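You operate a simulated robot arm through the tools that you are given. There is no shell and no other tool.

The job below is to be done with a simulated robot arm. You get a single attempt, and the scene is never put back.

## Task
Put some things from the top of the nail table away. At the end: the orange buffer from the top of the nail table is in the polish drawer; the blue buffer from the top of the nail table is in the polish drawer; whatever was shut is shut again. Leave all else as you found it, and nothing knocked over (what rides in a drawer may roll over).

It is judged by the outcome, as a careful person would: the job done as asked, and still so three seconds after it is handed in. It fails if anything else is knocked over, pushed out of place, dropped, spilled or broken.

## Robot
A 6-joint arm with a two-finger gripper, fixed in place. Base frame: the origin is on the floor under the middle of its stand, x ahead of it, y to its left, z up. Readings come in m, degrees, newtons and seconds.
It reaches about 1.572 m from its shoulder. Its first joint turns from -166.0 to 166.0 degrees. Payload 2.45 kg.
The tool frame sits at the grasp point between the pads (the TCP): z along the fingers, y along the line on which they close. The tips reach 0.02 m beyond it. The gripper opens to 0.14 m; its body begins 0.168 m behind the TCP.
Orientation is that of the tool frame in the base frame, as a unit quaternion [x, y, z, w]. With the fingers straight down and closing along the base's y, the tool's x points along the base's -x, its y along +y and its z along -z.

## Interface
- The arm moves only by the tool servo_tool. Its argument "moves" is a list of rows, each a list of 3 entries, a list of its own where there are three numbers: the gripper command, from -1 (fully open) to 1 (shut), values between in proportion, then the shift along the base's x, y, z in units of 30 mm (1.0 is 30 mm), then the turn, a rotation vector about the base's x, y, z in units of 6 degrees (1.0 is 6 degrees). In form: [[gripper, [x, y, z], [ax, ay, az]], ...]. A call has 1 to 20 rows; each row shifts and turns the commanded pose from where the row before left it. A call with a number of a shift or a turn outside -1 to 1 is refused whole. A row lasts 0.2 s, in which the tool goes at most 0.05 m and 8.6 degrees; a call with a longer step from one row to the next is refused whole, and so is a gripper value outside its range. A pose out of reach is approached as far as the arm can. The call stops where the force on the tool passes 40 N (or 10 N more than at its start, if that is more) or the arm is blocked; 0.2 s more then pass. The fingers move at their own pace (about 0.045 m/s each) and stop on an object; they squeeze with about 27 N. The grip force told is the motor's: it shows also when the fingers shut on nothing. Time passes only in rows, and 0.2 s behind the last, so rows that do not move let the fingers close. It gives the time, the measured TCP pose, the force on the tool (base axes), the opening and the grip force at its end, in the units of the frame above (readings bear some noise), with the torque about the TCP (base axes, N m) and any sound that the robot's microphone picked up.
- Cameras (640 x 400 px; columns grow to the right, rows downward): "scene" is fixed at [0.2176, 0.5037, 1.3317]; the picture's right is [0.39, -0.92, 0.00], its down [-0.65, -0.27, -0.71] and it looks along [0.66, 0.28, -0.70] (base axes); focal length 327 px, centre (320, 200). "wrist" rides on the gripper at [0.078, 0.011, -0.209] in the tool frame; the picture's right is [-0.14, 0.99, 0.00], its down [-0.92, -0.13, -0.37] and it looks along [-0.37, -0.05, 0.93] (tool axes); focal length 280 px, centre (320, 200).
- camera(camera): a new picture of that camera. It takes no simulated time.
- point_at(camera, pixels): for up to 12 pixels [column, row] of the newest picture of that camera ("zoom" is the newest enlarged one), the place [x, y, z] in the base frame of the surface seen there, good to about 0.002 m, but the place of the scene camera against the robot may be out by one fixed shift of up to 0.012 m in any direction. It takes no simulated time.
- enlarge(camera, box): a new picture of the part [left, top, right, bottom] of that camera's present view, enlarged. It takes no simulated time.
- sign_off(): hands the job in; it is judged then, once.

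Unless the task says otherwise, let go and move clear before handing in.

The tools are called after "Call:" as name(argument=value, ...) on one line, values as JSON. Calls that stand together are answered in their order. servo_tool: Moves the arm, as the interface text tells. Its arguments: {"type":"object","properties":{"moves":{"type":"array"}},"required":["moves"]} The other tools are called the same way: camera (camera) takes a picture; point_at (camera, pixels) gives the place of the surface under pixels of a picture; enlarge (camera, box) takes an enlarged picture of a part of a camera's view; sign_off () hands the job in.

At the start:

```text
time: 0.0
ee_pos: [0.6578, 0.4511, 1.0362]
ee_rot: [-0.001, 1.0, 0.0, 0.0]
wrist_force: [-0.3, 0.3, 0.5]
torque: [0.02, 0.02, -0.03]
gripper_width: 0.14
gripper_force: 0.0
```

scene: 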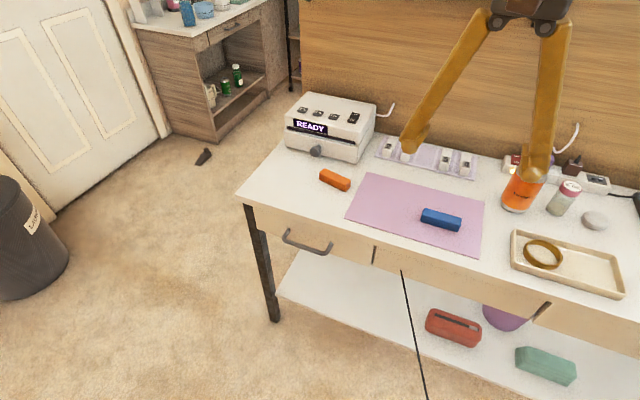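
wrist: 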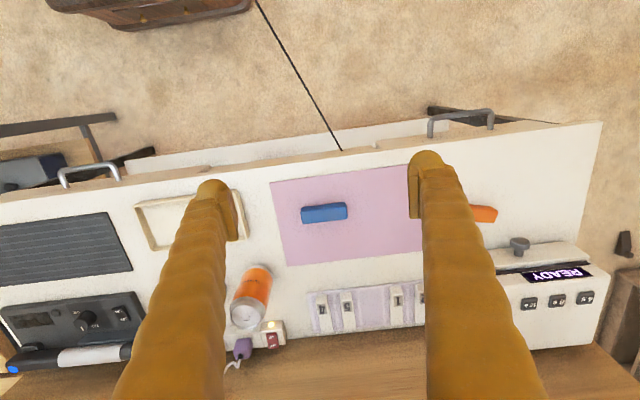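

The pictures show the orange buffer near scene pixel (335,180), the blue one near (441,219), and a drawer handle near (308,243); a second handle shows in the wrist picture near (90,172). I'll look closer and measure points.

Call:
enlarge(camera="scene", box=[230, 130, 430, 270])

Call:
enlarge(camera="scene", box=[400, 130, 640, 300])

Call:
point_at(camera="scene", pixels=[[335, 176], [441, 216], [287, 232], [308, 243], [330, 250], [245, 200], [250, 215], [374, 255], [540, 312], [300, 180], [262, 190], [500, 270]])

Call:
point_at(camera="wrist", pixels=[[324, 212], [305, 215], [345, 210], [485, 212], [495, 214], [432, 125], [461, 112], [490, 118], [90, 167], [380, 145], [400, 147], [600, 122]])

```text
2.86 times, centred on (330, 200) of scene
```

zoom: 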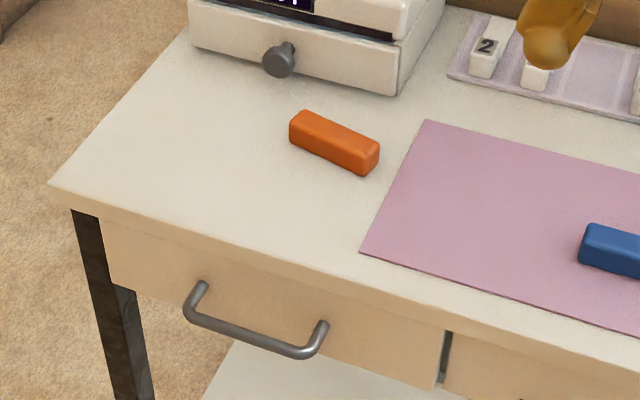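

```text
2.35 times, centred on (520, 215) of scene
```

zoom: 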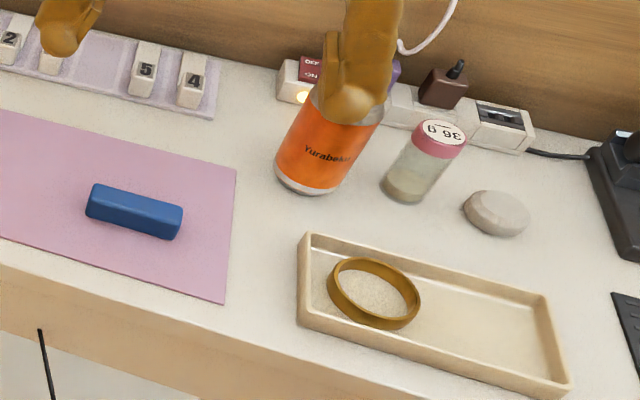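

```text
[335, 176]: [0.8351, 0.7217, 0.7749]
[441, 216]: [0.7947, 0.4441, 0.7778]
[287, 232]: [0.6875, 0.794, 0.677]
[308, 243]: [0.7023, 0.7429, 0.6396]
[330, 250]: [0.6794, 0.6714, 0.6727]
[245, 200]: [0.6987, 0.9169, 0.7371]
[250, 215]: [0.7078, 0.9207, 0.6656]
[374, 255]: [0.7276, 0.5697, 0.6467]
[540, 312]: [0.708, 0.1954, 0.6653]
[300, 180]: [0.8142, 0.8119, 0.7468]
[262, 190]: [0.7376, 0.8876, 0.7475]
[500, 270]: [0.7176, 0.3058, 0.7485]
```

```text
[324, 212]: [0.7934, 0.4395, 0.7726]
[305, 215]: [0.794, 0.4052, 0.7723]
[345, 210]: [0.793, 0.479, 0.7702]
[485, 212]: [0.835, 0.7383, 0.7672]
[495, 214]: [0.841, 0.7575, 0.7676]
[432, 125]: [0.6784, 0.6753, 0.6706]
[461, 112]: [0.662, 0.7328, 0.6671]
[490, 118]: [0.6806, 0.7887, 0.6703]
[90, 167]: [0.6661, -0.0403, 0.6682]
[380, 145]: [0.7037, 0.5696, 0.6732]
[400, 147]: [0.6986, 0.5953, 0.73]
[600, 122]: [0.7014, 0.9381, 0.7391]
```

Left drawer handle spans y≈0.675–0.789 at z≈0.67, x≈0.665; a second drawer is at y≈-0.04. I need to know which is the polish drawer, so I'll enlarge the fronts in both pictures.

Call:
enlarge(camera="scene", box=[240, 200, 400, 300])

Call:
enlarge(camera="scene", box=[440, 240, 640, 400])

Call:
enlarge(camera="wrist", box=[0, 80, 260, 280])

Call:
enlarge(camera="wrist", box=[340, 80, 640, 280])

```text
4.00 times, centred on (320, 250) of scene
```

zoom: 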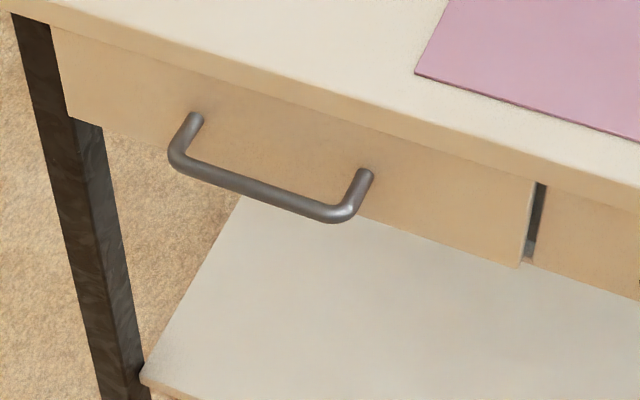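

```text
2.50 times, centred on (540, 320) of scene
```

zoom: 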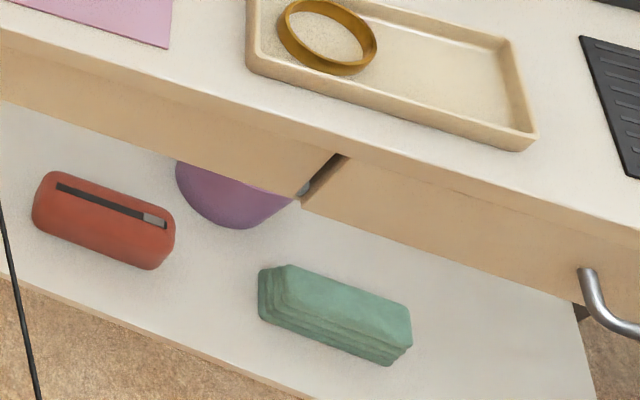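

```text
2.00 times, centred on (130, 180) of wrist
```

zoom: 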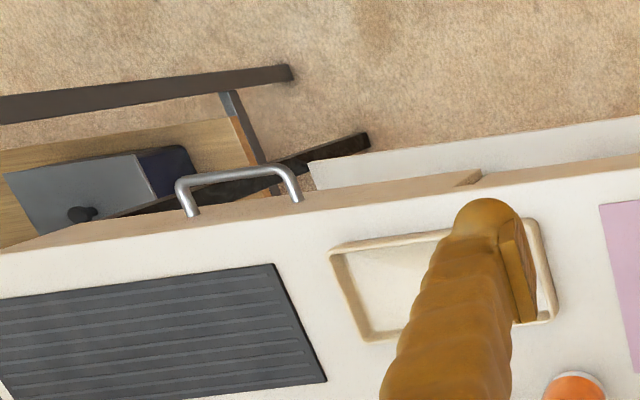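

```text
2.00 times, centred on (490, 180) of wrist
```

zoom: 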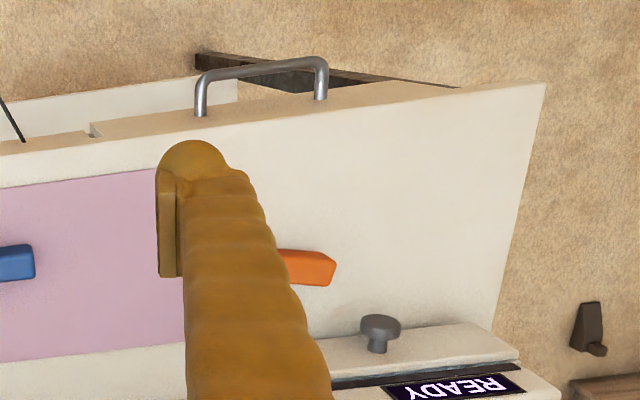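

No label shows on either front in these views (zoom of scene (240–400,200–300) shows only the handle and a gap by (374,255)). I'll move the arm back and left of the table and tilt the wrist camera to look at the left drawer front.

Call:
servo_tool(moves=[[-1, [-0.53, 0.93, 0], [0, 0, 0]], [-1, [-0.53, 0.93, 0], [0, 0, 0]], [-1, [-0.53, 0.93, 0], [0, 0, 0]], [-1, [-0.53, 0.93, 0], [0, 0, 0]], [-1, [-0.53, 0.93, 0], [0, 0, 0]], [-1, [-0.53, 0.93, 0], [0, 0, 0]], [-1, [-0.53, 0.93, 0], [0, 0, 0]], [-1, [-0.53, 0.93, 0], [0, 0, 0]], [-1, [-0.53, 0.93, 0], [0, 0, 0]], [-1, [-0.53, 0.93, 0], [0, 0, 0]], [-1, [0, 0, -0.8], [0, -1, 0]], [-1, [0, 0, -0.8], [0, -1, 0]], [-1, [0, 0, -0.8], [0, -1, 0]], [-1, [0, 0, -0.8], [0, -1, 0]], [-1, [0, 0, -0.8], [0, -1, 0]], [-1, [0, 0, -0.8], [0, -1, 0]], [-1, [0, 0, -0.8], [0, -1, 0]], [-1, [0, 0, -0.8], [0, -1, 0]]])

Call:
camera(camera="wrist")

Call:
camera(camera="scene")

```text
time: 3.8
ee_pos: [0.5004, 0.7331, 0.8433]
ee_rot: [0.0, 0.913, 0.0, 0.408]
wrist_force: [0.3, 0.6, 0.2]
torque: [-0.02, 0.03, 0.02]
gripper_width: 0.14
gripper_force: 0.2
```

```text
taken
```

wrist: 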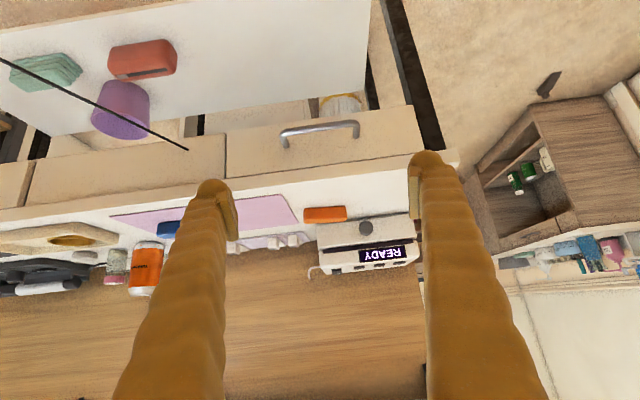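

```text
taken
```

scene: 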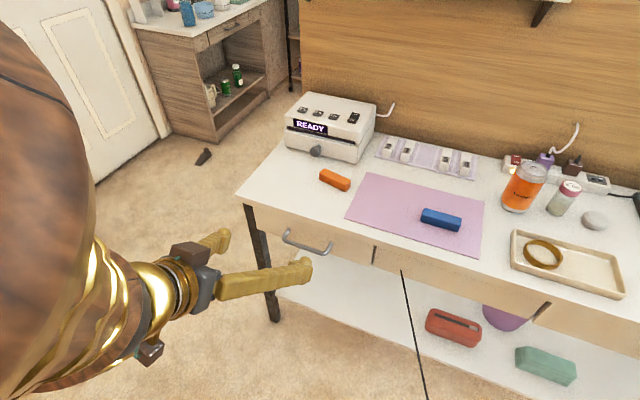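

The upside-down wrist view shows the left drawer front (handle at (320,128)) with no obvious label, and something at (340,105) below it. I'll enlarge that area.

Call:
enlarge(camera="wrist", box=[200, 60, 460, 220])

Call:
enlarge(camera="wrist", box=[0, 60, 220, 300])

Call:
point_at(camera="wrist", pixels=[[340, 105], [320, 145], [226, 175], [226, 135], [415, 108], [300, 118], [280, 140], [355, 125], [318, 130], [260, 170], [380, 150], [395, 110]])

```text
2.46 times, centred on (330, 140) of wrist
```

zoom: 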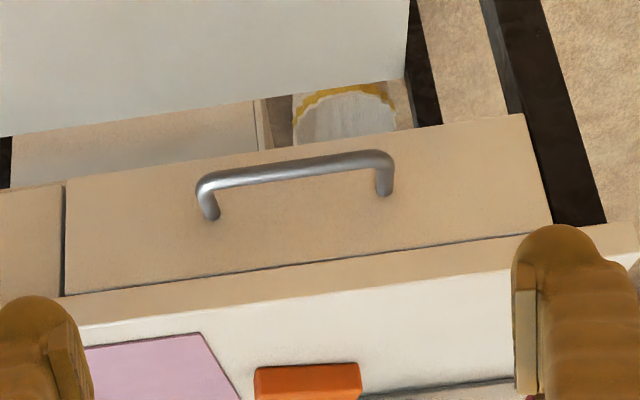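

```text
1.67 times, centred on (110, 180) of wrist
```

zoom: 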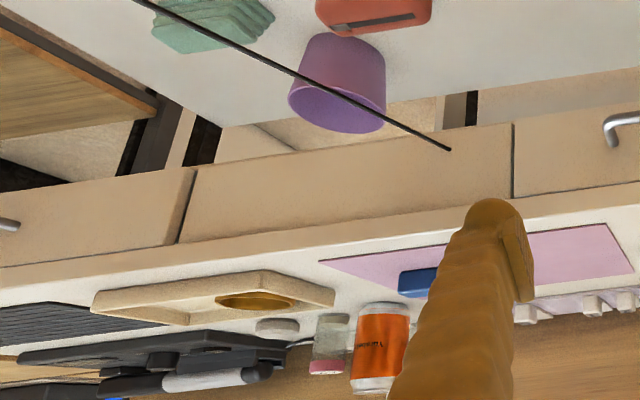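

```text
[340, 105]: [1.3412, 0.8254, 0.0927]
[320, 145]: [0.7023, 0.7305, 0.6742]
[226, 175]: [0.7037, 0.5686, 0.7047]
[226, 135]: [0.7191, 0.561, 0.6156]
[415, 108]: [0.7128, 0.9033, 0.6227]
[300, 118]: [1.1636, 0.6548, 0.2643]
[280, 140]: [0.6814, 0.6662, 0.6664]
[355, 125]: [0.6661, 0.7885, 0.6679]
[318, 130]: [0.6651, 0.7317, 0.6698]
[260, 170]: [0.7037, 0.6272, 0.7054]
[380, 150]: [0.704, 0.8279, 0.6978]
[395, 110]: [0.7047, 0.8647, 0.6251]
```

No labels on either front, so contents must tell; the left handle bar measures x≈0.665, y≈0.675–0.79, z≈0.668 with the front at x≈0.703. I'll turn the fingers horizontal (+x), then roll 90° so they close vertically on the bar.

Call:
servo_tool(moves=[[-0.15, [0, 0, -0.82], [0, -1, 0]], [-0.15, [0, 0, -0.82], [0, -1, 0]], [-0.15, [0, 0, -0.82], [0, -1, 0]], [-0.15, [0, 0, -0.82], [0, -1, 0]], [-0.15, [0, 0, -0.82], [0, -1, 0]], [-0.15, [0, 0, -0.82], [0, -1, 0]], [-0.15, [0, 0, -0.82], [0, -1, 0]]])

Call:
servo_tool(moves=[[-0.15, [0, 0, 0], [1, 0, 0]], [-0.15, [0, 0, 0], [1, 0, 0]], [-0.15, [0, 0, 0], [1, 0, 0]], [-0.15, [0, 0, 0], [1, 0, 0]], [-0.15, [0, 0, 0], [1, 0, 0]], [-0.15, [0, 0, 0], [1, 0, 0]], [-0.15, [0, 0, 0], [1, 0, 0]], [-0.15, [0, 0, 0], [1, 0, 0]], [-0.15, [0, 0, 0], [1, 0, 0]], [-0.15, [0, 0, 0], [1, 0, 0]], [-0.15, [0, 0, 0], [1, 0, 0]], [-0.15, [0, 0, 0], [1, 0, 0]], [-0.15, [0, 0, 0], [1, 0, 0]], [-0.15, [0, 0, 0], [1, 0, 0]], [-0.15, [0, 0, 0], [1, 0, 0]]])

Call:
camera(camera="wrist")

Call:
camera(camera="scene")

```text
time: 5.4
ee_pos: [0.5008, 0.7424, 0.6761]
ee_rot: [-0.001, 0.707, -0.004, 0.707]
wrist_force: [0.1, -0.4, -0.2]
torque: [0.02, 0.03, 0.01]
gripper_width: 0.0803
gripper_force: 0.0
out of reach, approached as far as the arm can: row 7
```

```text
time: 8.6
ee_pos: [0.5071, 0.7739, 0.6914]
ee_rot: [0.031, 0.71, 0.016, 0.703]
wrist_force: [-0.4, -0.6, 0.0]
torque: [-0.03, -0.07, -0.02]
gripper_width: 0.0805
gripper_force: 0.1
out of reach, approached as far as the arm can: row 1, 2, 3, 4, 5, 6, 7, 8, 9, 10, 11, 12, 13, 14, 15
```

```text
taken
```

wrist: 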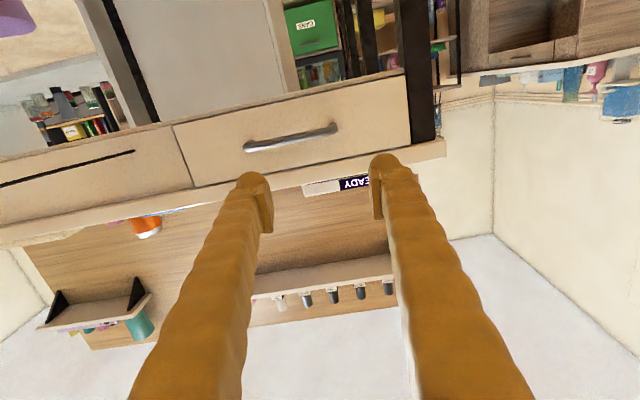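

```text
taken
```

scene: 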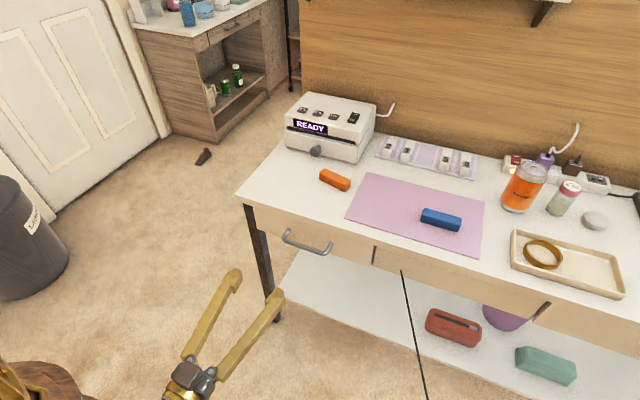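

The roll about +x was out of reach (rows 1–15 flagged; the pose hardly rolled and drifted to [0.507,0.774,0.691]). I'll roll the other way a few rows and see how the pose responds.

Call:
servo_tool(moves=[[-0.15, [0, 0, 0], [-1, 0, 0]], [-0.15, [0, 0, 0], [-1, 0, 0]], [-0.15, [0, 0, 0], [-1, 0, 0]], [-0.15, [0, 0, 0], [-1, 0, 0]]])

```text
time: 9.6
ee_pos: [0.5071, 0.7738, 0.6922]
ee_rot: [-0.117, 0.698, -0.132, 0.694]
wrist_force: [0.5, 0.7, 0.4]
torque: [-0.01, 0.03, 0.03]
gripper_width: 0.0807
gripper_force: 0.1
```

Rolling about −x works (now about −20°), and the commanded pose evidently follows the achieved one. I'll continue rolling to −90° while correcting toward y≈0.732, z≈0.668.

Call:
servo_tool(moves=[[-0.15, [0, -0.12, -0.07], [-1, 0, 0]], [-0.15, [0, -0.12, -0.07], [-1, 0, 0]], [-0.15, [0, -0.12, -0.07], [-1, 0, 0]], [-0.15, [0, -0.12, -0.07], [-1, 0, 0]], [-0.15, [0, -0.12, -0.07], [-1, 0, 0]], [-0.15, [0, -0.12, -0.07], [-1, 0, 0]], [-0.15, [0, -0.12, -0.07], [-1, 0, 0]], [-0.15, [0, -0.12, -0.07], [-1, 0, 0]], [-0.15, [0, -0.12, -0.07], [-1, 0, 0]], [-0.15, [0, -0.12, -0.07], [-1, 0, 0]], [-0.15, [0, -0.12, -0.07], [-1, 0, 0]], [-0.15, [0, -0.1, -0.04], [-0.6, 0, 0]]])

Call:
camera(camera="wrist")

Call:
camera(camera="scene")

```text
time: 12.2
ee_pos: [0.5081, 0.7311, 0.6659]
ee_rot: [0.492, -0.498, 0.507, -0.503]
wrist_force: [-0.4, 0.6, -0.2]
torque: [-0.01, 0.01, 0.03]
gripper_width: 0.0802
gripper_force: 0.1
```

```text
taken
```

wrist: 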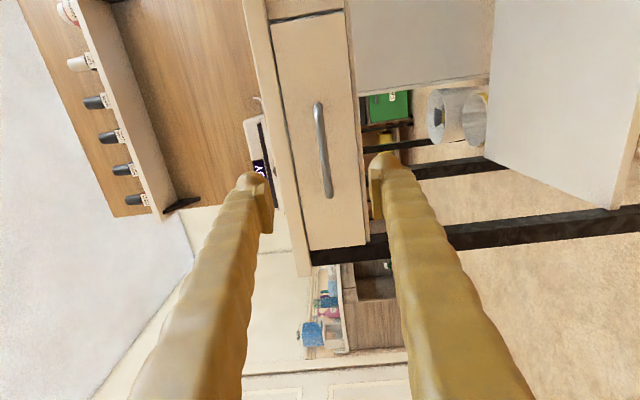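

```text
taken
```

scene: 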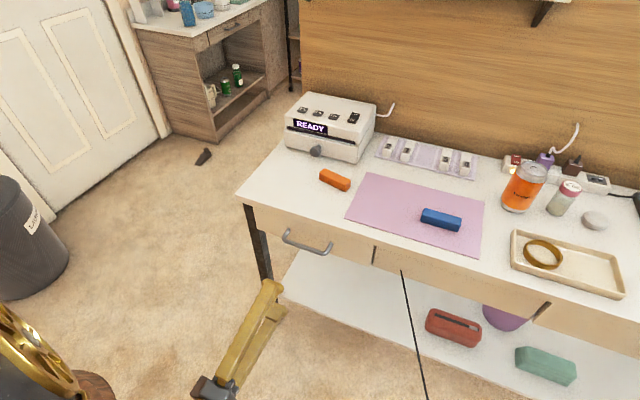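

The fingers now point +x and close vertically at [0.508,0.731,0.666], and the handle appears at wrist (322,150) between them. I'll measure the bar precisely from this view.

Call:
point_at(camera="wrist", pixels=[[320, 125], [322, 150], [325, 175], [318, 150], [326, 150], [300, 150], [345, 150], [285, 100], [318, 107], [328, 193]])

Call:
enlarge(camera="wrist", box=[240, 80, 400, 220])

```text
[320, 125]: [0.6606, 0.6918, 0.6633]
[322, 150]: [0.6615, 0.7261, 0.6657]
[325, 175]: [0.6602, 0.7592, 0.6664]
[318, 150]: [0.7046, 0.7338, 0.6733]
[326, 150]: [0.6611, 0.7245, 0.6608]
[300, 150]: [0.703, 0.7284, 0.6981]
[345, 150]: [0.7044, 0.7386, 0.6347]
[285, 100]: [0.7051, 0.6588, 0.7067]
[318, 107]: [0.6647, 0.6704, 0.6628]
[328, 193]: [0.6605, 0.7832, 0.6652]
```

```text
2.86 times, centred on (320, 150) of wrist
```

zoom: 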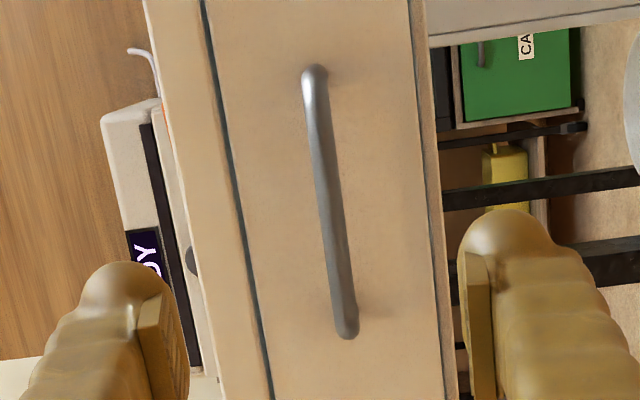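

The bar's front face is at x≈0.661, z≈0.664, well centred between the fingers. I'll advance to x≈0.667 and close on it.

Call:
servo_tool(moves=[[-0.15, [0.88, 0, -0.01], [0, 0, 0]], [-0.15, [0.88, 0, -0.01], [0, 0, 0]], [-0.15, [0.88, 0, -0.01], [0, 0, 0]], [-0.15, [0.88, 0, -0.01], [0, 0, 0]], [-0.15, [0.88, 0, -0.01], [0, 0, 0]], [-0.15, [0.88, 0, -0.01], [0, 0, 0]], [-0.15, [0, 0, 0], [0, 0, 0]], [1, [0, 0, 0], [0, 0, 0]], [1, [0, 0, 0], [0, 0, 0]], [1, [0, 0, 0], [0, 0, 0]], [1, [0, 0, 0], [0, 0, 0]], [1, [0, 0, 0], [0, 0, 0]], [1, [0, 0, 0], [0, 0, 0]], [1, [0, 0, 0], [0, 0, 0]]])

Call:
camera(camera="wrist")

Call:
camera(camera="scene")

```text
time: 15.2
ee_pos: [0.6663, 0.7316, 0.6643]
ee_rot: [0.492, -0.498, 0.506, -0.504]
wrist_force: [0.8, 1.2, -3.7]
torque: [-0.28, -0.03, -0.02]
gripper_width: 0.007
gripper_force: 35.5
```

```text
taken
```

wrist: 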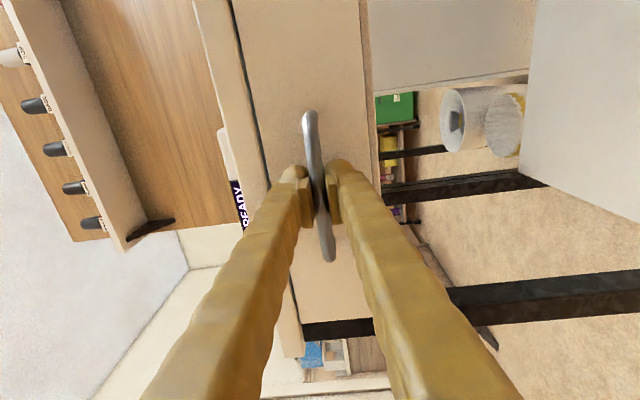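

```text
taken
```

scene: 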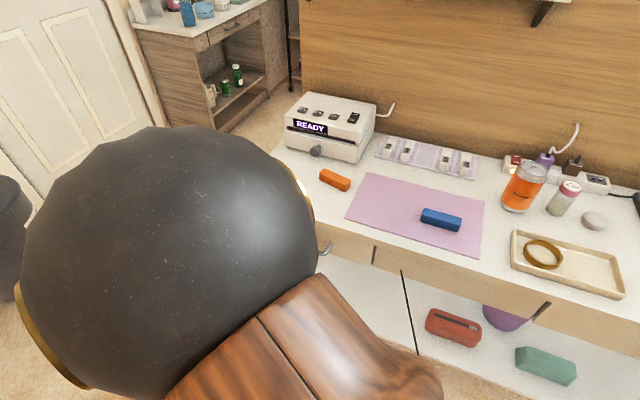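

The fingers hold the bar (opening 0.007, 35 N). I'll pull gently 6 cm along −x and check.

Call:
servo_tool(moves=[[1, [-0.25, 0, 0], [0, 0, 0]], [1, [-0.35, 0, 0], [0, 0, 0]], [1, [-0.35, 0, 0], [0, 0, 0]], [1, [-0.35, 0, 0], [0, 0, 0]], [1, [-0.35, 0, 0], [0, 0, 0]], [1, [-0.35, 0, 0], [0, 0, 0]]])

Call:
camera(camera="wrist")

```text
time: 16.6
ee_pos: [0.6051, 0.7303, 0.6647]
ee_rot: [0.493, -0.497, 0.506, -0.504]
wrist_force: [-1.6, 25.4, -11.5]
torque: [-0.2, 0.02, 0.18]
gripper_width: 0.0075
gripper_force: 35.0
```

```text
taken
```

wrist: 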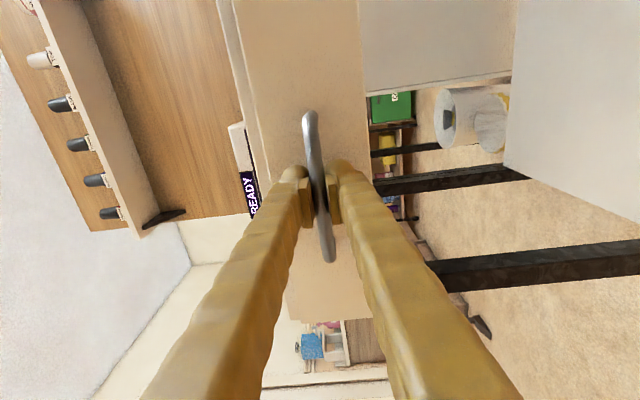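

The drawer is following (front slid out about 6 cm), but there is a 25 N sideways force in +y, so I'm pushing slightly right. I'll ease +y a bit and pull on in small steps.

Call:
servo_tool(moves=[[1, [0, 0.04, -0.01], [0, 0, 0]], [1, [-0.2, 0, 0], [0, 0, 0]], [1, [-0.3, 0, 0], [0, 0, 0]]])

```text
time: 17.4
ee_pos: [0.5912, 0.7309, 0.664]
ee_rot: [0.491, -0.498, 0.507, -0.504]
wrist_force: [0.5, -10.3, 1.3]
torque: [-0.26, 0.01, -0.14]
gripper_width: 0.0073
gripper_force: 35.5
```

The side force dropped to −10 N, and the drawer is at about x=0.591. I'll pull on another ~8 cm.

Call:
servo_tool(moves=[[1, [-0.3, -0.01, 0], [0, 0, 0]], [1, [-0.35, 0, 0], [0, 0, 0]], [1, [-0.35, 0, 0], [0, 0, 0]], [1, [-0.35, 0, 0], [0, 0, 0]], [1, [-0.35, 0, 0], [0, 0, 0]], [1, [-0.35, 0, 0], [0, 0, 0]], [1, [-0.35, 0, 0], [0, 0, 0]], [1, [-0.3, 0, 0], [0, 0, 0]]])

Call:
camera(camera="wrist")

Call:
camera(camera="scene")

```text
time: 19.2
ee_pos: [0.5088, 0.7311, 0.6651]
ee_rot: [0.492, -0.498, 0.507, -0.503]
wrist_force: [0.4, -14.5, -29.1]
torque: [-0.22, 0.06, 0.66]
gripper_width: 0.0072
gripper_force: 35.7
```

```text
taken
```

wrist: 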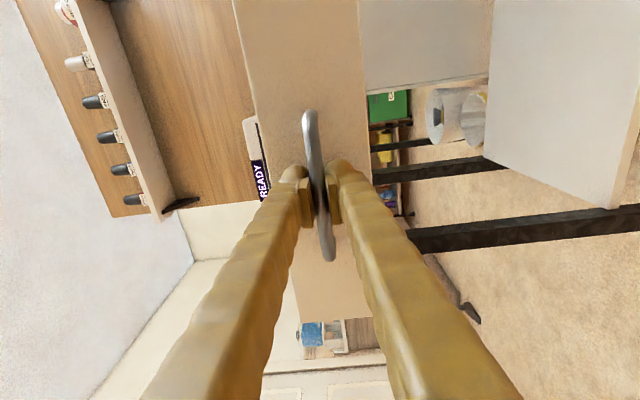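

```text
taken
```

scene: 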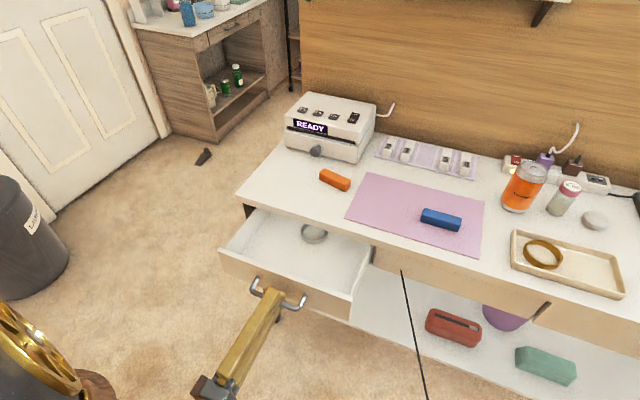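

The drawer is open about 16 cm, and a round silver thing sits inside at scene (314,233). I'll enlarge to identify it.

Call:
enlarge(camera="scene", box=[210, 190, 390, 330])

Call:
point_at(camera="scene", pixels=[[314, 228], [270, 235], [330, 270], [355, 290], [237, 250], [260, 215], [310, 255], [363, 250]])

```text
2.86 times, centred on (300, 260) of scene
```

zoom: 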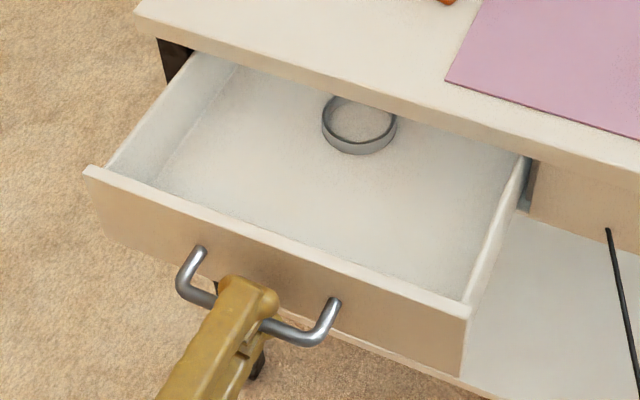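

```text
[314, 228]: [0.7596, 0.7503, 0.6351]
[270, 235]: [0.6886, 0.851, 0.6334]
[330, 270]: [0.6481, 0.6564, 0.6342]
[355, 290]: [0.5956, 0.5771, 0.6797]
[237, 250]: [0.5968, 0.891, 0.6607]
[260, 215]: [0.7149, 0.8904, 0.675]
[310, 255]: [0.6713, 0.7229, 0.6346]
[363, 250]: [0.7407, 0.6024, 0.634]
```

Only a silver ring is visible in the front part of this drawer; nothing says polish yet. I'll ease z down slightly and pull further to see the rear of the drawer.

Call:
servo_tool(moves=[[1, [0, -0.02, -0.04], [0, 0, 0]], [1, [-0.25, 0, 0], [0, 0, 0]], [1, [-0.3, 0, 0], [0, 0, 0]], [1, [-0.3, 0, 0], [0, 0, 0]], [1, [-0.3, 0, 0], [0, 0, 0]], [1, [-0.3, 0, 0], [0, 0, 0]], [1, [-0.3, 0, 0], [0, 0, 0]]])

Call:
camera(camera="scene")

```text
time: 20.8
ee_pos: [0.4567, 0.7328, 0.6649]
ee_rot: [0.492, -0.498, 0.506, -0.505]
wrist_force: [0.4, 15.3, -10.9]
torque: [-0.34, -0.01, 0.27]
gripper_width: 0.0074
gripper_force: 35.2
```

```text
taken
```

scene: 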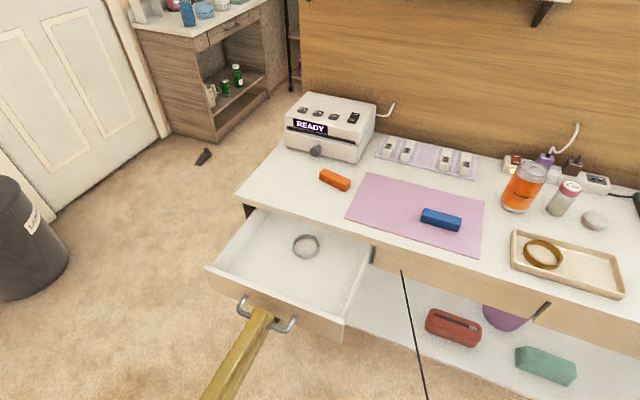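

The drawer is now open ~21 cm and shows only the silver ring at scene (306,245). I'll release the handle, back off, rise, and tilt the wrist camera to see deep inside it.

Call:
servo_tool(moves=[[-0.15, [0, 0, 0], [0, 0, 0]], [-0.15, [0, 0, 0], [0, 0, 0]], [-0.15, [0, 0, 0], [0, 0, 0]], [-0.15, [0, 0, 0], [0, 0, 0]], [-0.15, [0, 0, 0], [0, 0, 0]], [-0.15, [-0.5, 0, 0], [0, 0, 0]], [-0.15, [-0.5, 0, 0], [0, 0, 0]], [-0.15, [-0.5, 0, 0], [0, 0, 0]]])

```text
time: 22.6
ee_pos: [0.4119, 0.7311, 0.6637]
ee_rot: [0.491, -0.498, 0.506, -0.504]
wrist_force: [0.6, 0.4, 0.0]
torque: [-0.02, 0.01, 0.05]
gripper_width: 0.0807
gripper_force: 0.0
```

Released cleanly with no force. Now I'll rise and tilt to look inside.

Call:
servo_tool(moves=[[-0.15, [0, 0, 0.9], [0, 0, 0]], [-0.15, [0, 0, 0.9], [0, 0, 0]], [-0.15, [0, 0, 0.9], [0, 0, 0]], [-0.15, [0, 0, 0.9], [0, 0, 0]], [-0.15, [0, 0, 0.9], [0, 0, 0]], [-0.15, [0, 0, 0.9], [0, 0, 0]], [-0.15, [0.3, 0, 0], [0, 1, 0]], [-0.15, [0.3, 0, 0], [0, 1, 0]], [-0.15, [0.3, 0, 0], [0, 1, 0]], [-0.15, [0.3, 0, 0], [0, 1, 0]], [-0.15, [0.3, 0, 0], [0, 1, 0]], [-0.15, [0.3, 0, 0], [0, 1, 0]]])

Call:
camera(camera="wrist")

Call:
camera(camera="scene")

```text
time: 25.2
ee_pos: [0.4665, 0.7304, 0.8256]
ee_rot: [-0.625, 0.629, -0.329, 0.325]
wrist_force: [0.1, -0.3, -0.3]
torque: [-0.01, 0.0, -0.01]
gripper_width: 0.0803
gripper_force: 0.0
```

```text
taken
```

wrist: 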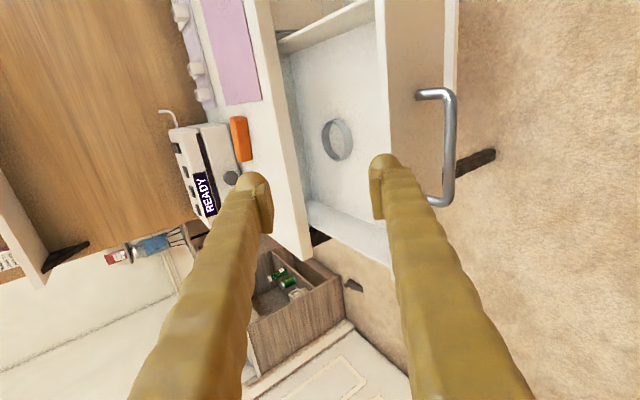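

```text
taken
```

scene: 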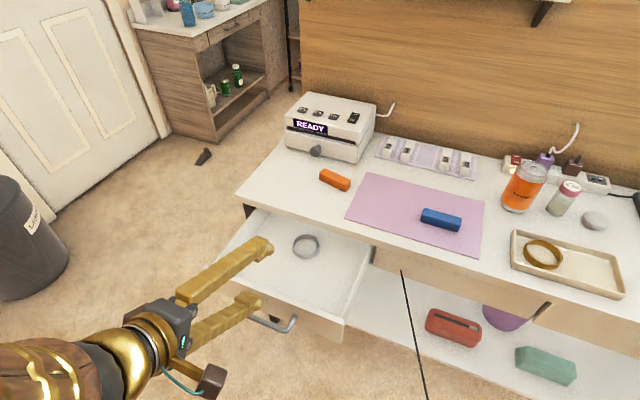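

Call:
enlarge(camera="wrist", box=[250, 0, 470, 240])

Call:
point_at(camera="wrist", pixels=[[335, 140], [300, 60], [300, 150], [310, 205], [345, 35], [380, 60], [365, 180], [295, 120], [330, 90], [238, 120], [247, 158], [242, 140]])

```text
1.67 times, centred on (360, 120) of wrist
```

zoom: 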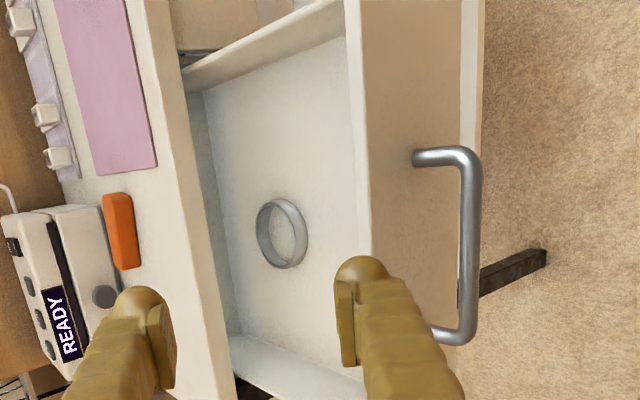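

```text
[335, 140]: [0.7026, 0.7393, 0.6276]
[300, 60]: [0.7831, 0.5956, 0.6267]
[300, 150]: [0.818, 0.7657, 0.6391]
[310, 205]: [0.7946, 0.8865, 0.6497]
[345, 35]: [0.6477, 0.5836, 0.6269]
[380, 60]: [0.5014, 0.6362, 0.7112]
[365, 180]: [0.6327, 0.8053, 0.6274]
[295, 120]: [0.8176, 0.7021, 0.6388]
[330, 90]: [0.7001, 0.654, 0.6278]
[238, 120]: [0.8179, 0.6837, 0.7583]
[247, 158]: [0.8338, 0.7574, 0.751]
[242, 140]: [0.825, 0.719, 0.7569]
```

The wrist view shows the whole interior of the left drawer (back wall at x≈0.818): only a silver ring at (335,140), no polish. I must check the right drawer at y≈−0.04 before deciding, so I'll move the camera over there, rising as I go.

Call:
servo_tool(moves=[[-0.15, [0, 0, 0.9], [0, 0, 0]], [-0.15, [0, 0, 0.9], [0, 0, 0]], [-0.15, [0, 0, 0.9], [0, 0, 0]], [-0.15, [0, 0, 0.9], [0, 0, 0]], [-0.15, [0, -0.9, 0], [0, 0, 0]], [-0.15, [0, -0.9, 0], [0, 0, 0]], [-0.15, [0, -0.9, 0], [0, 0, 0]], [-0.15, [0, -0.9, 0], [0, 0, 0]], [-0.15, [0, -0.9, 0], [0, 0, 0]], [-0.15, [0, -0.9, 0], [0, 0, 0]], [-0.15, [0, -0.9, 0], [0, 0, 0]], [-0.15, [0, -0.9, 0], [0, 0, 0]], [-0.15, [0, -0.9, 0], [0, 0, 0]], [-0.15, [0, -0.9, 0], [0, 0, 0]], [-0.15, [0, -0.9, 0], [0, 0, 0]], [-0.15, [0, -0.9, 0], [0, 0, 0]], [-0.15, [0, -0.9, 0], [0, 0, 0]], [-0.15, [0, -0.9, 0], [0, 0, 0]], [-0.15, [0, -0.9, 0], [0, 0, 0]], [-0.15, [0, -0.9, 0], [0, 0, 0]]])

Call:
camera(camera="wrist")

Call:
camera(camera="scene")

```text
time: 29.4
ee_pos: [0.4995, 0.3589, 0.9659]
ee_rot: [-0.625, 0.629, -0.33, 0.324]
wrist_force: [0.3, -0.1, -0.7]
torque: [0.01, -0.01, 0.01]
gripper_width: 0.0806
gripper_force: 0.0
out of reach, approached as far as the arm can: row 17, 18, 19, 20
```

```text
taken
```

wrist: 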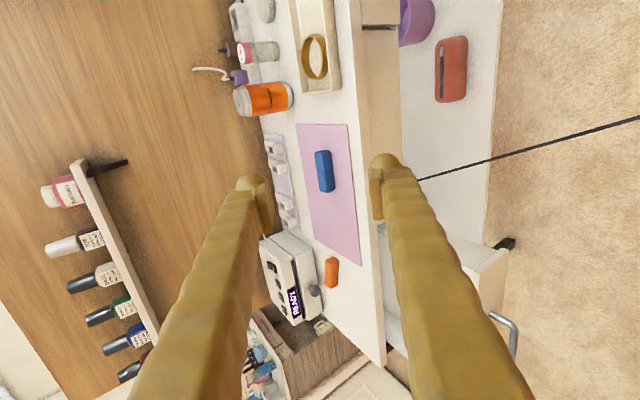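

```text
taken
```

scene: 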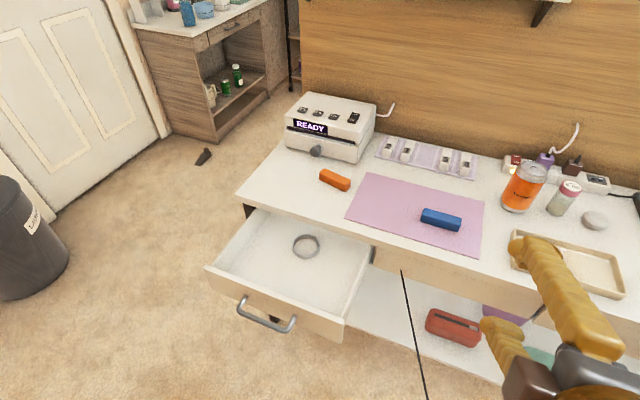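

The rack on the wall shows polish bottles, but the right drawer is still unseen and this horizontal pose runs out of reach near y≈0.36. I may need to grasp the right handle from above, so I'll measure the finger thickness from the visible fingertips (around (255,190) and (385,170)) first.

Call:
point_at(camera="wrist", pixels=[[240, 188], [247, 188], [255, 188], [263, 188], [268, 195], [272, 205], [372, 180], [378, 180], [385, 165], [392, 170], [397, 175], [370, 165]])

Call:
enlarge(camera="wrist", box=[210, 140, 430, 280])

```text
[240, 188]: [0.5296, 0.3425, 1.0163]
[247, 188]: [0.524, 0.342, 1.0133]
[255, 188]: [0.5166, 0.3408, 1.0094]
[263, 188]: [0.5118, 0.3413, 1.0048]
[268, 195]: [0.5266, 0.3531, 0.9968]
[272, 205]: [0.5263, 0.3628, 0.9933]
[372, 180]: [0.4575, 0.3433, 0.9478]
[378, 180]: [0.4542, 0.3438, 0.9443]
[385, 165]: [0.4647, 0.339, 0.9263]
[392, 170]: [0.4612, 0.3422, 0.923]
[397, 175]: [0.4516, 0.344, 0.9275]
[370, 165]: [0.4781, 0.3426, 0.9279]
```

```text
2.86 times, centred on (320, 210) of wrist
```

zoom: 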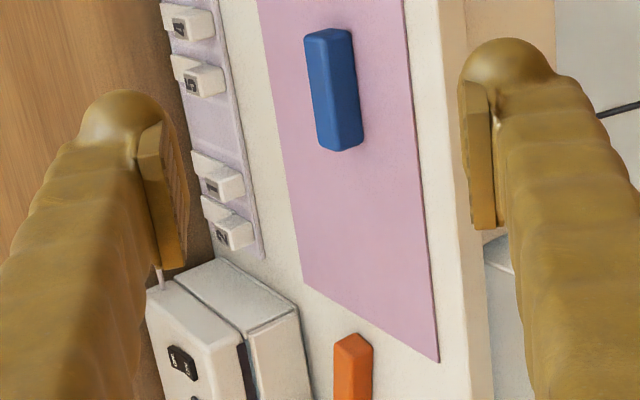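

The finger is about 0.022 m thick at the pads, so it should fit the ~0.03 m gap behind a handle bar from above. I'll turn the tool straight down (closing along x) and move toward the right drawer at safe height.

Call:
servo_tool(moves=[[-0.15, [0, 0, 0.3], [0, 1, 0]], [-0.15, [0, 0, 0.3], [0, 1, 0]], [-0.15, [0, 0, 0.3], [0, 1, 0]], [-0.15, [0, 0, 0.3], [0, 1, 0]], [-0.15, [0, 0, 0.3], [0, 1, 0]], [-0.15, [0, 0, 0.3], [0, 1, 0]], [-0.15, [0, 0, 0.3], [0, 1, 0]], [-0.15, [0, 0, 0.3], [0, 1, 0]], [-0.15, [0, 0, 0.3], [0, 1, 0]], [-0.15, [0.3, -0.9, 0], [0, 0, 0]], [-0.15, [0.3, -0.9, 0], [0, 0, 0]], [-0.15, [0.3, -0.9, 0], [0, 0, 0]], [-0.15, [0.3, -0.9, 0], [0, 0, 0]], [-0.15, [0, -0.9, 0], [0, 0, 0]], [-0.15, [0, -0.9, 0], [0, 0, 0]], [-0.15, [0, -0.9, 0], [0, 0, 0]], [-0.15, [0, -0.9, 0], [0, 0, 0]], [-0.15, [0, -0.9, 0], [0, 0, 0]], [-0.15, [0, -0.9, 0], [0, 0, 0]], [-0.15, [0, -0.9, 0], [0, 0, 0]]])

Call:
camera(camera="wrist")

Call:
camera(camera="scene")

```text
time: 33.6
ee_pos: [0.5351, 0.06, 1.0455]
ee_rot: [-0.706, 0.709, -0.011, 0.003]
wrist_force: [0.3, -0.3, 0.1]
torque: [0.0, 0.02, 0.0]
gripper_width: 0.0807
gripper_force: 0.1
```

```text
taken
```

wrist: 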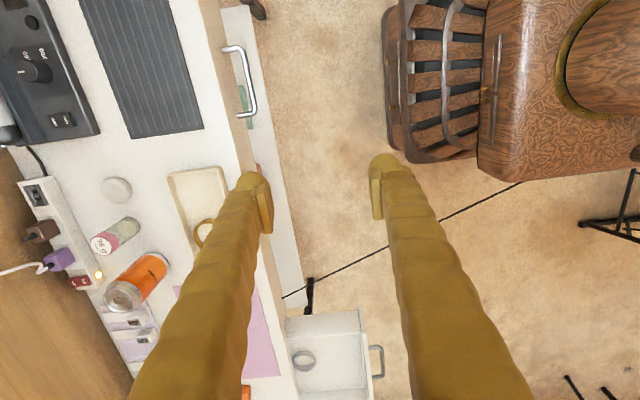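

```text
taken
```

scene: 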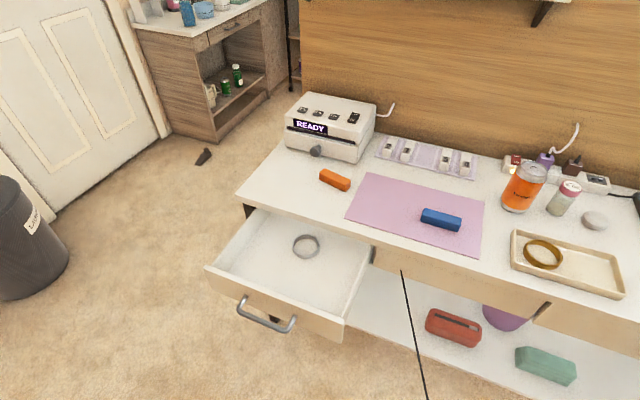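

The tool is now straight down at [0.535,0.06,1.046], and the right drawer's handle shows at wrist (240,85). I'll measure the handle and also the black cord at (440,220).

Call:
point_at(camera="wrist", pixels=[[238, 48], [247, 70], [252, 90], [250, 110], [226, 49], [238, 115], [285, 297], [350, 258], [440, 220], [520, 183], [235, 80], [222, 80]])

Call:
enlarge(camera="wrist", box=[180, 0, 340, 140])

```text
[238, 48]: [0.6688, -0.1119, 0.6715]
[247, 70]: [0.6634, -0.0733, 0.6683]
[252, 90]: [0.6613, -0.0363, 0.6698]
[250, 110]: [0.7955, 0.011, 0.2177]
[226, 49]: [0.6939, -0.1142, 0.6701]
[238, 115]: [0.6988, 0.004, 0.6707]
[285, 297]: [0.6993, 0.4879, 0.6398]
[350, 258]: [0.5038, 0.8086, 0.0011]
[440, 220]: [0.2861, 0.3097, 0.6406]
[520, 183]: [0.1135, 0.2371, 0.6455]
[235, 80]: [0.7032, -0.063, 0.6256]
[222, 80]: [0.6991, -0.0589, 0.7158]
```

```text
2.86 times, centred on (260, 70) of wrist
```

zoom: 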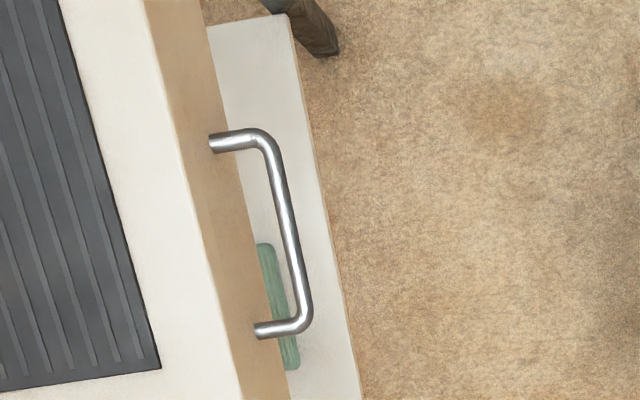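

The right bar is at x≈0.665, y from −0.112 to 0.004, z≈0.667; the black line is a cord at z≈0.64 from (0.70,0.49) to (0.11,0.24), which I must stay clear of. I'll check the finger's outer profile higher up before going behind the bar.

Call:
point_at(camera="wrist", pixels=[[238, 186], [228, 205], [220, 220], [206, 245], [196, 265], [184, 290], [165, 330], [150, 360], [250, 180], [262, 185], [268, 215], [258, 240]])

Call:
enlarge(camera="wrist", box=[130, 160, 330, 380])

```text
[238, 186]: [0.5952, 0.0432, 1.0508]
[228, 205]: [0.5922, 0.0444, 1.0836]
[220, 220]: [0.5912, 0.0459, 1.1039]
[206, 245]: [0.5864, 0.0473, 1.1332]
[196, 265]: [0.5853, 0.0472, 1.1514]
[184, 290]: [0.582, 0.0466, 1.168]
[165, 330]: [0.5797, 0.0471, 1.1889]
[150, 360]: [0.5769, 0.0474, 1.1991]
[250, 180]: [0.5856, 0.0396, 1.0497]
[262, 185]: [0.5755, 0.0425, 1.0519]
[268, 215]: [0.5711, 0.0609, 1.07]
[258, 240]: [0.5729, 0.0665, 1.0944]
```

```text
1.82 times, centred on (230, 270) of wrist
```

zoom: 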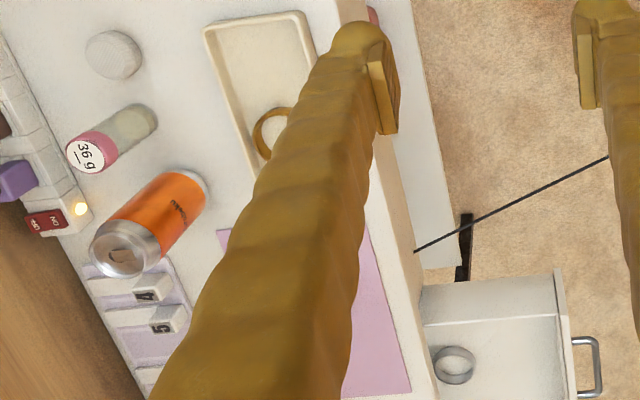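

The finger is 0.020–0.022 m thick and does not flare upward, so a straight-down grasp works with a 0.03 m opening at TCP x≈0.660. I'll move over the right handle and descend part-way to check.

Call:
servo_tool(moves=[[0.571, [0.83, -0.76, 0], [0, 0, 0]], [0.571, [0.83, -0.76, 0], [0, 0, 0]], [0.571, [0.83, -0.76, 0], [0, 0, 0]], [0.571, [0.83, -0.76, 0], [0, 0, 0]], [0.571, [0.83, -0.76, 0], [0, 0, 0]], [0.571, [0, 0, -0.98], [0, 0, 0]], [0.571, [0, 0, -0.98], [0, 0, 0]], [0.571, [0, 0, -0.98], [0, 0, 0]], [0.571, [0, 0, -0.98], [0, 0, 0]], [0.571, [0, 0, -0.98], [0, 0, 0]], [0.571, [0, 0, -0.98], [0, 0, 0]], [0.571, [0, 0, -0.98], [0, 0, 0]], [0.571, [0, 0, -0.98], [0, 0, 0]], [0.571, [0, 0, -0.98], [0, 0, 0]]])

Call:
camera(camera="wrist")

Call:
camera(camera="scene")

```text
time: 36.6
ee_pos: [0.6594, -0.0511, 0.7817]
ee_rot: [-0.706, 0.708, -0.011, 0.004]
wrist_force: [-1.0, -0.6, -0.3]
torque: [-0.02, -0.01, -0.01]
gripper_width: 0.0301
gripper_force: 0.1
```

```text
taken
```

wrist: 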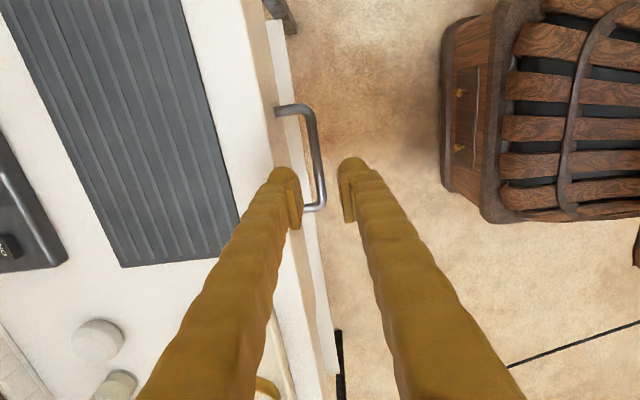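

```text
taken
```

scene: 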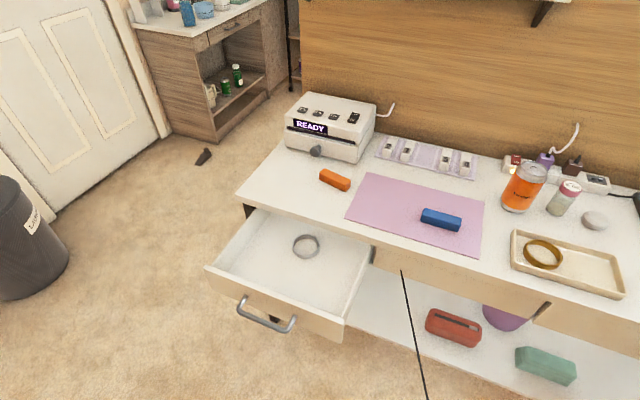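

Both fingers straddle the bar line, seen at wrist (316,150). I'll measure the bar again from this close view.

Call:
point_at(camera="wrist", pixels=[[313, 130], [318, 160], [321, 180], [317, 200], [310, 115], [282, 107], [285, 140], [298, 150], [275, 150]])

```text
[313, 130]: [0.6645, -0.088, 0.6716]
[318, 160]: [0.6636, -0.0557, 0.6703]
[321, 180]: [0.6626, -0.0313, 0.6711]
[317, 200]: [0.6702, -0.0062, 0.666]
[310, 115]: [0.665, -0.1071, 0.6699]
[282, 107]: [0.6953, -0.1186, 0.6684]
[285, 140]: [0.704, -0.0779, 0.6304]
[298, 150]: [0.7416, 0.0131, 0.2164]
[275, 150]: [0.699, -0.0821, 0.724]
```

The bar centre is x≈0.665, top z≈0.671, so the inner finger will pass behind with ~4 mm to spare. I'll descend to z≈0.668 and close.

Call:
servo_tool(moves=[[0.571, [0, 0, -0.76], [0, 0, 0]], [0.571, [0, 0, -0.76], [0, 0, 0]], [0.571, [0, 0, -0.76], [0, 0, 0]], [0.571, [0, 0, -0.76], [0, 0, 0]], [0.571, [0, 0, -0.76], [0, 0, 0]], [0.571, [0, 0, 0], [0, 0, 0]], [1, [0, 0, 0], [0, 0, 0]], [1, [0, 0, 0], [0, 0, 0]], [1, [0, 0, 0], [0, 0, 0]], [1, [0, 0, 0], [0, 0, 0]]])

Call:
camera(camera="wrist")

```text
time: 37.2
ee_pos: [0.6632, -0.0522, 0.7489]
ee_rot: [-0.705, 0.709, -0.012, 0.007]
wrist_force: [-8.9, -0.3, 25.4]
torque: [0.38, -0.78, 0.09]
gripper_width: 0.0258
gripper_force: 0.1
stopped in row 2: the force on the tool passed its limit at 97 N (the readings are from after the stop); the commanded pose is now the measured one
```

```text
taken
```

wrist: 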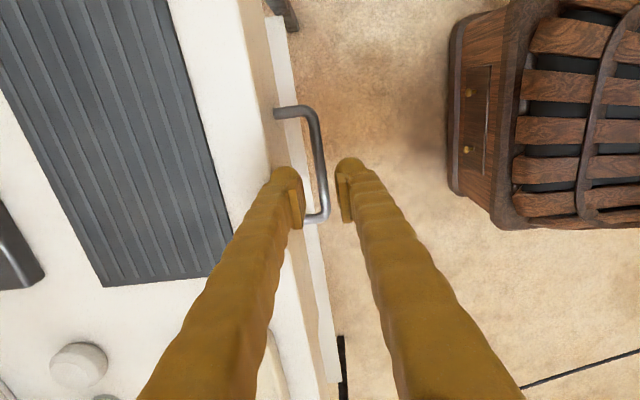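

The inner fingertip touched the table edge (stopped at z=0.749, tip ≈0.729, edge at x≈0.699), so straight-down is too tight. I'll rise clear, then tilt the fingers 45° toward +x and test the reach in free space in front of the handle.

Call:
servo_tool(moves=[[0.571, [-0.1, 0, 0.5], [0, 0, 0]], [0.571, [-0.3, 0, 0.7], [0, 0, 0]], [0.571, [-0.5, 0, 0.7], [0, 0, 0]], [0.571, [-0.5, 0, 0], [0, -1, 0]], [0.571, [-0.5, 0, 0], [0, -1, 0]], [0.571, [0, 0, 0], [0, -1, 0]], [0.571, [0, 0, 0], [0, -1, 0]], [0.571, [0, 0, 0], [0, -1, 0]], [0.571, [0, 0, 0], [0, -1, 0]], [0.571, [0, 0, 0], [0, -1, 0]], [0.571, [0, 0, 0], [0, -0.7, 0]]])

Call:
enlarge(camera="scene", box=[440, 130, 640, 400])

Call:
camera(camera="wrist")

```text
time: 39.6
ee_pos: [0.6932, -0.0752, 0.8326]
ee_rot: [-0.649, 0.663, -0.28, 0.246]
wrist_force: [0.2, -0.5, 0.3]
torque: [-0.01, -0.02, 0.01]
gripper_width: 0.0302
gripper_force: 0.0
out of reach, approached as far as the arm can: row 7, 8, 9, 10, 11
```

```text
1.48 times, centred on (540, 265) of scene
```

zoom: 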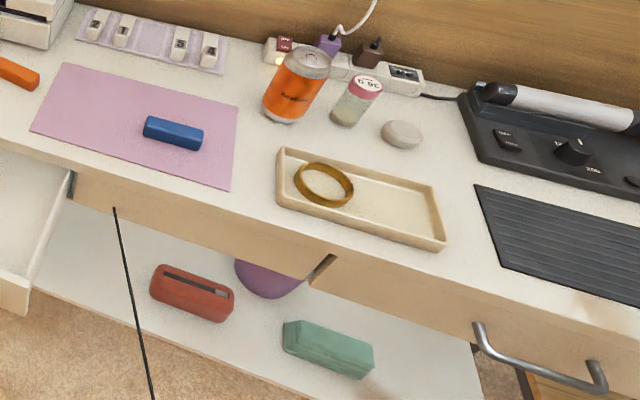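

```text
taken
```

wrist: 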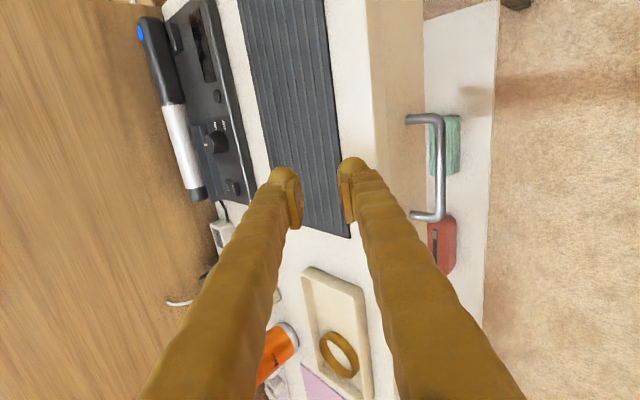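

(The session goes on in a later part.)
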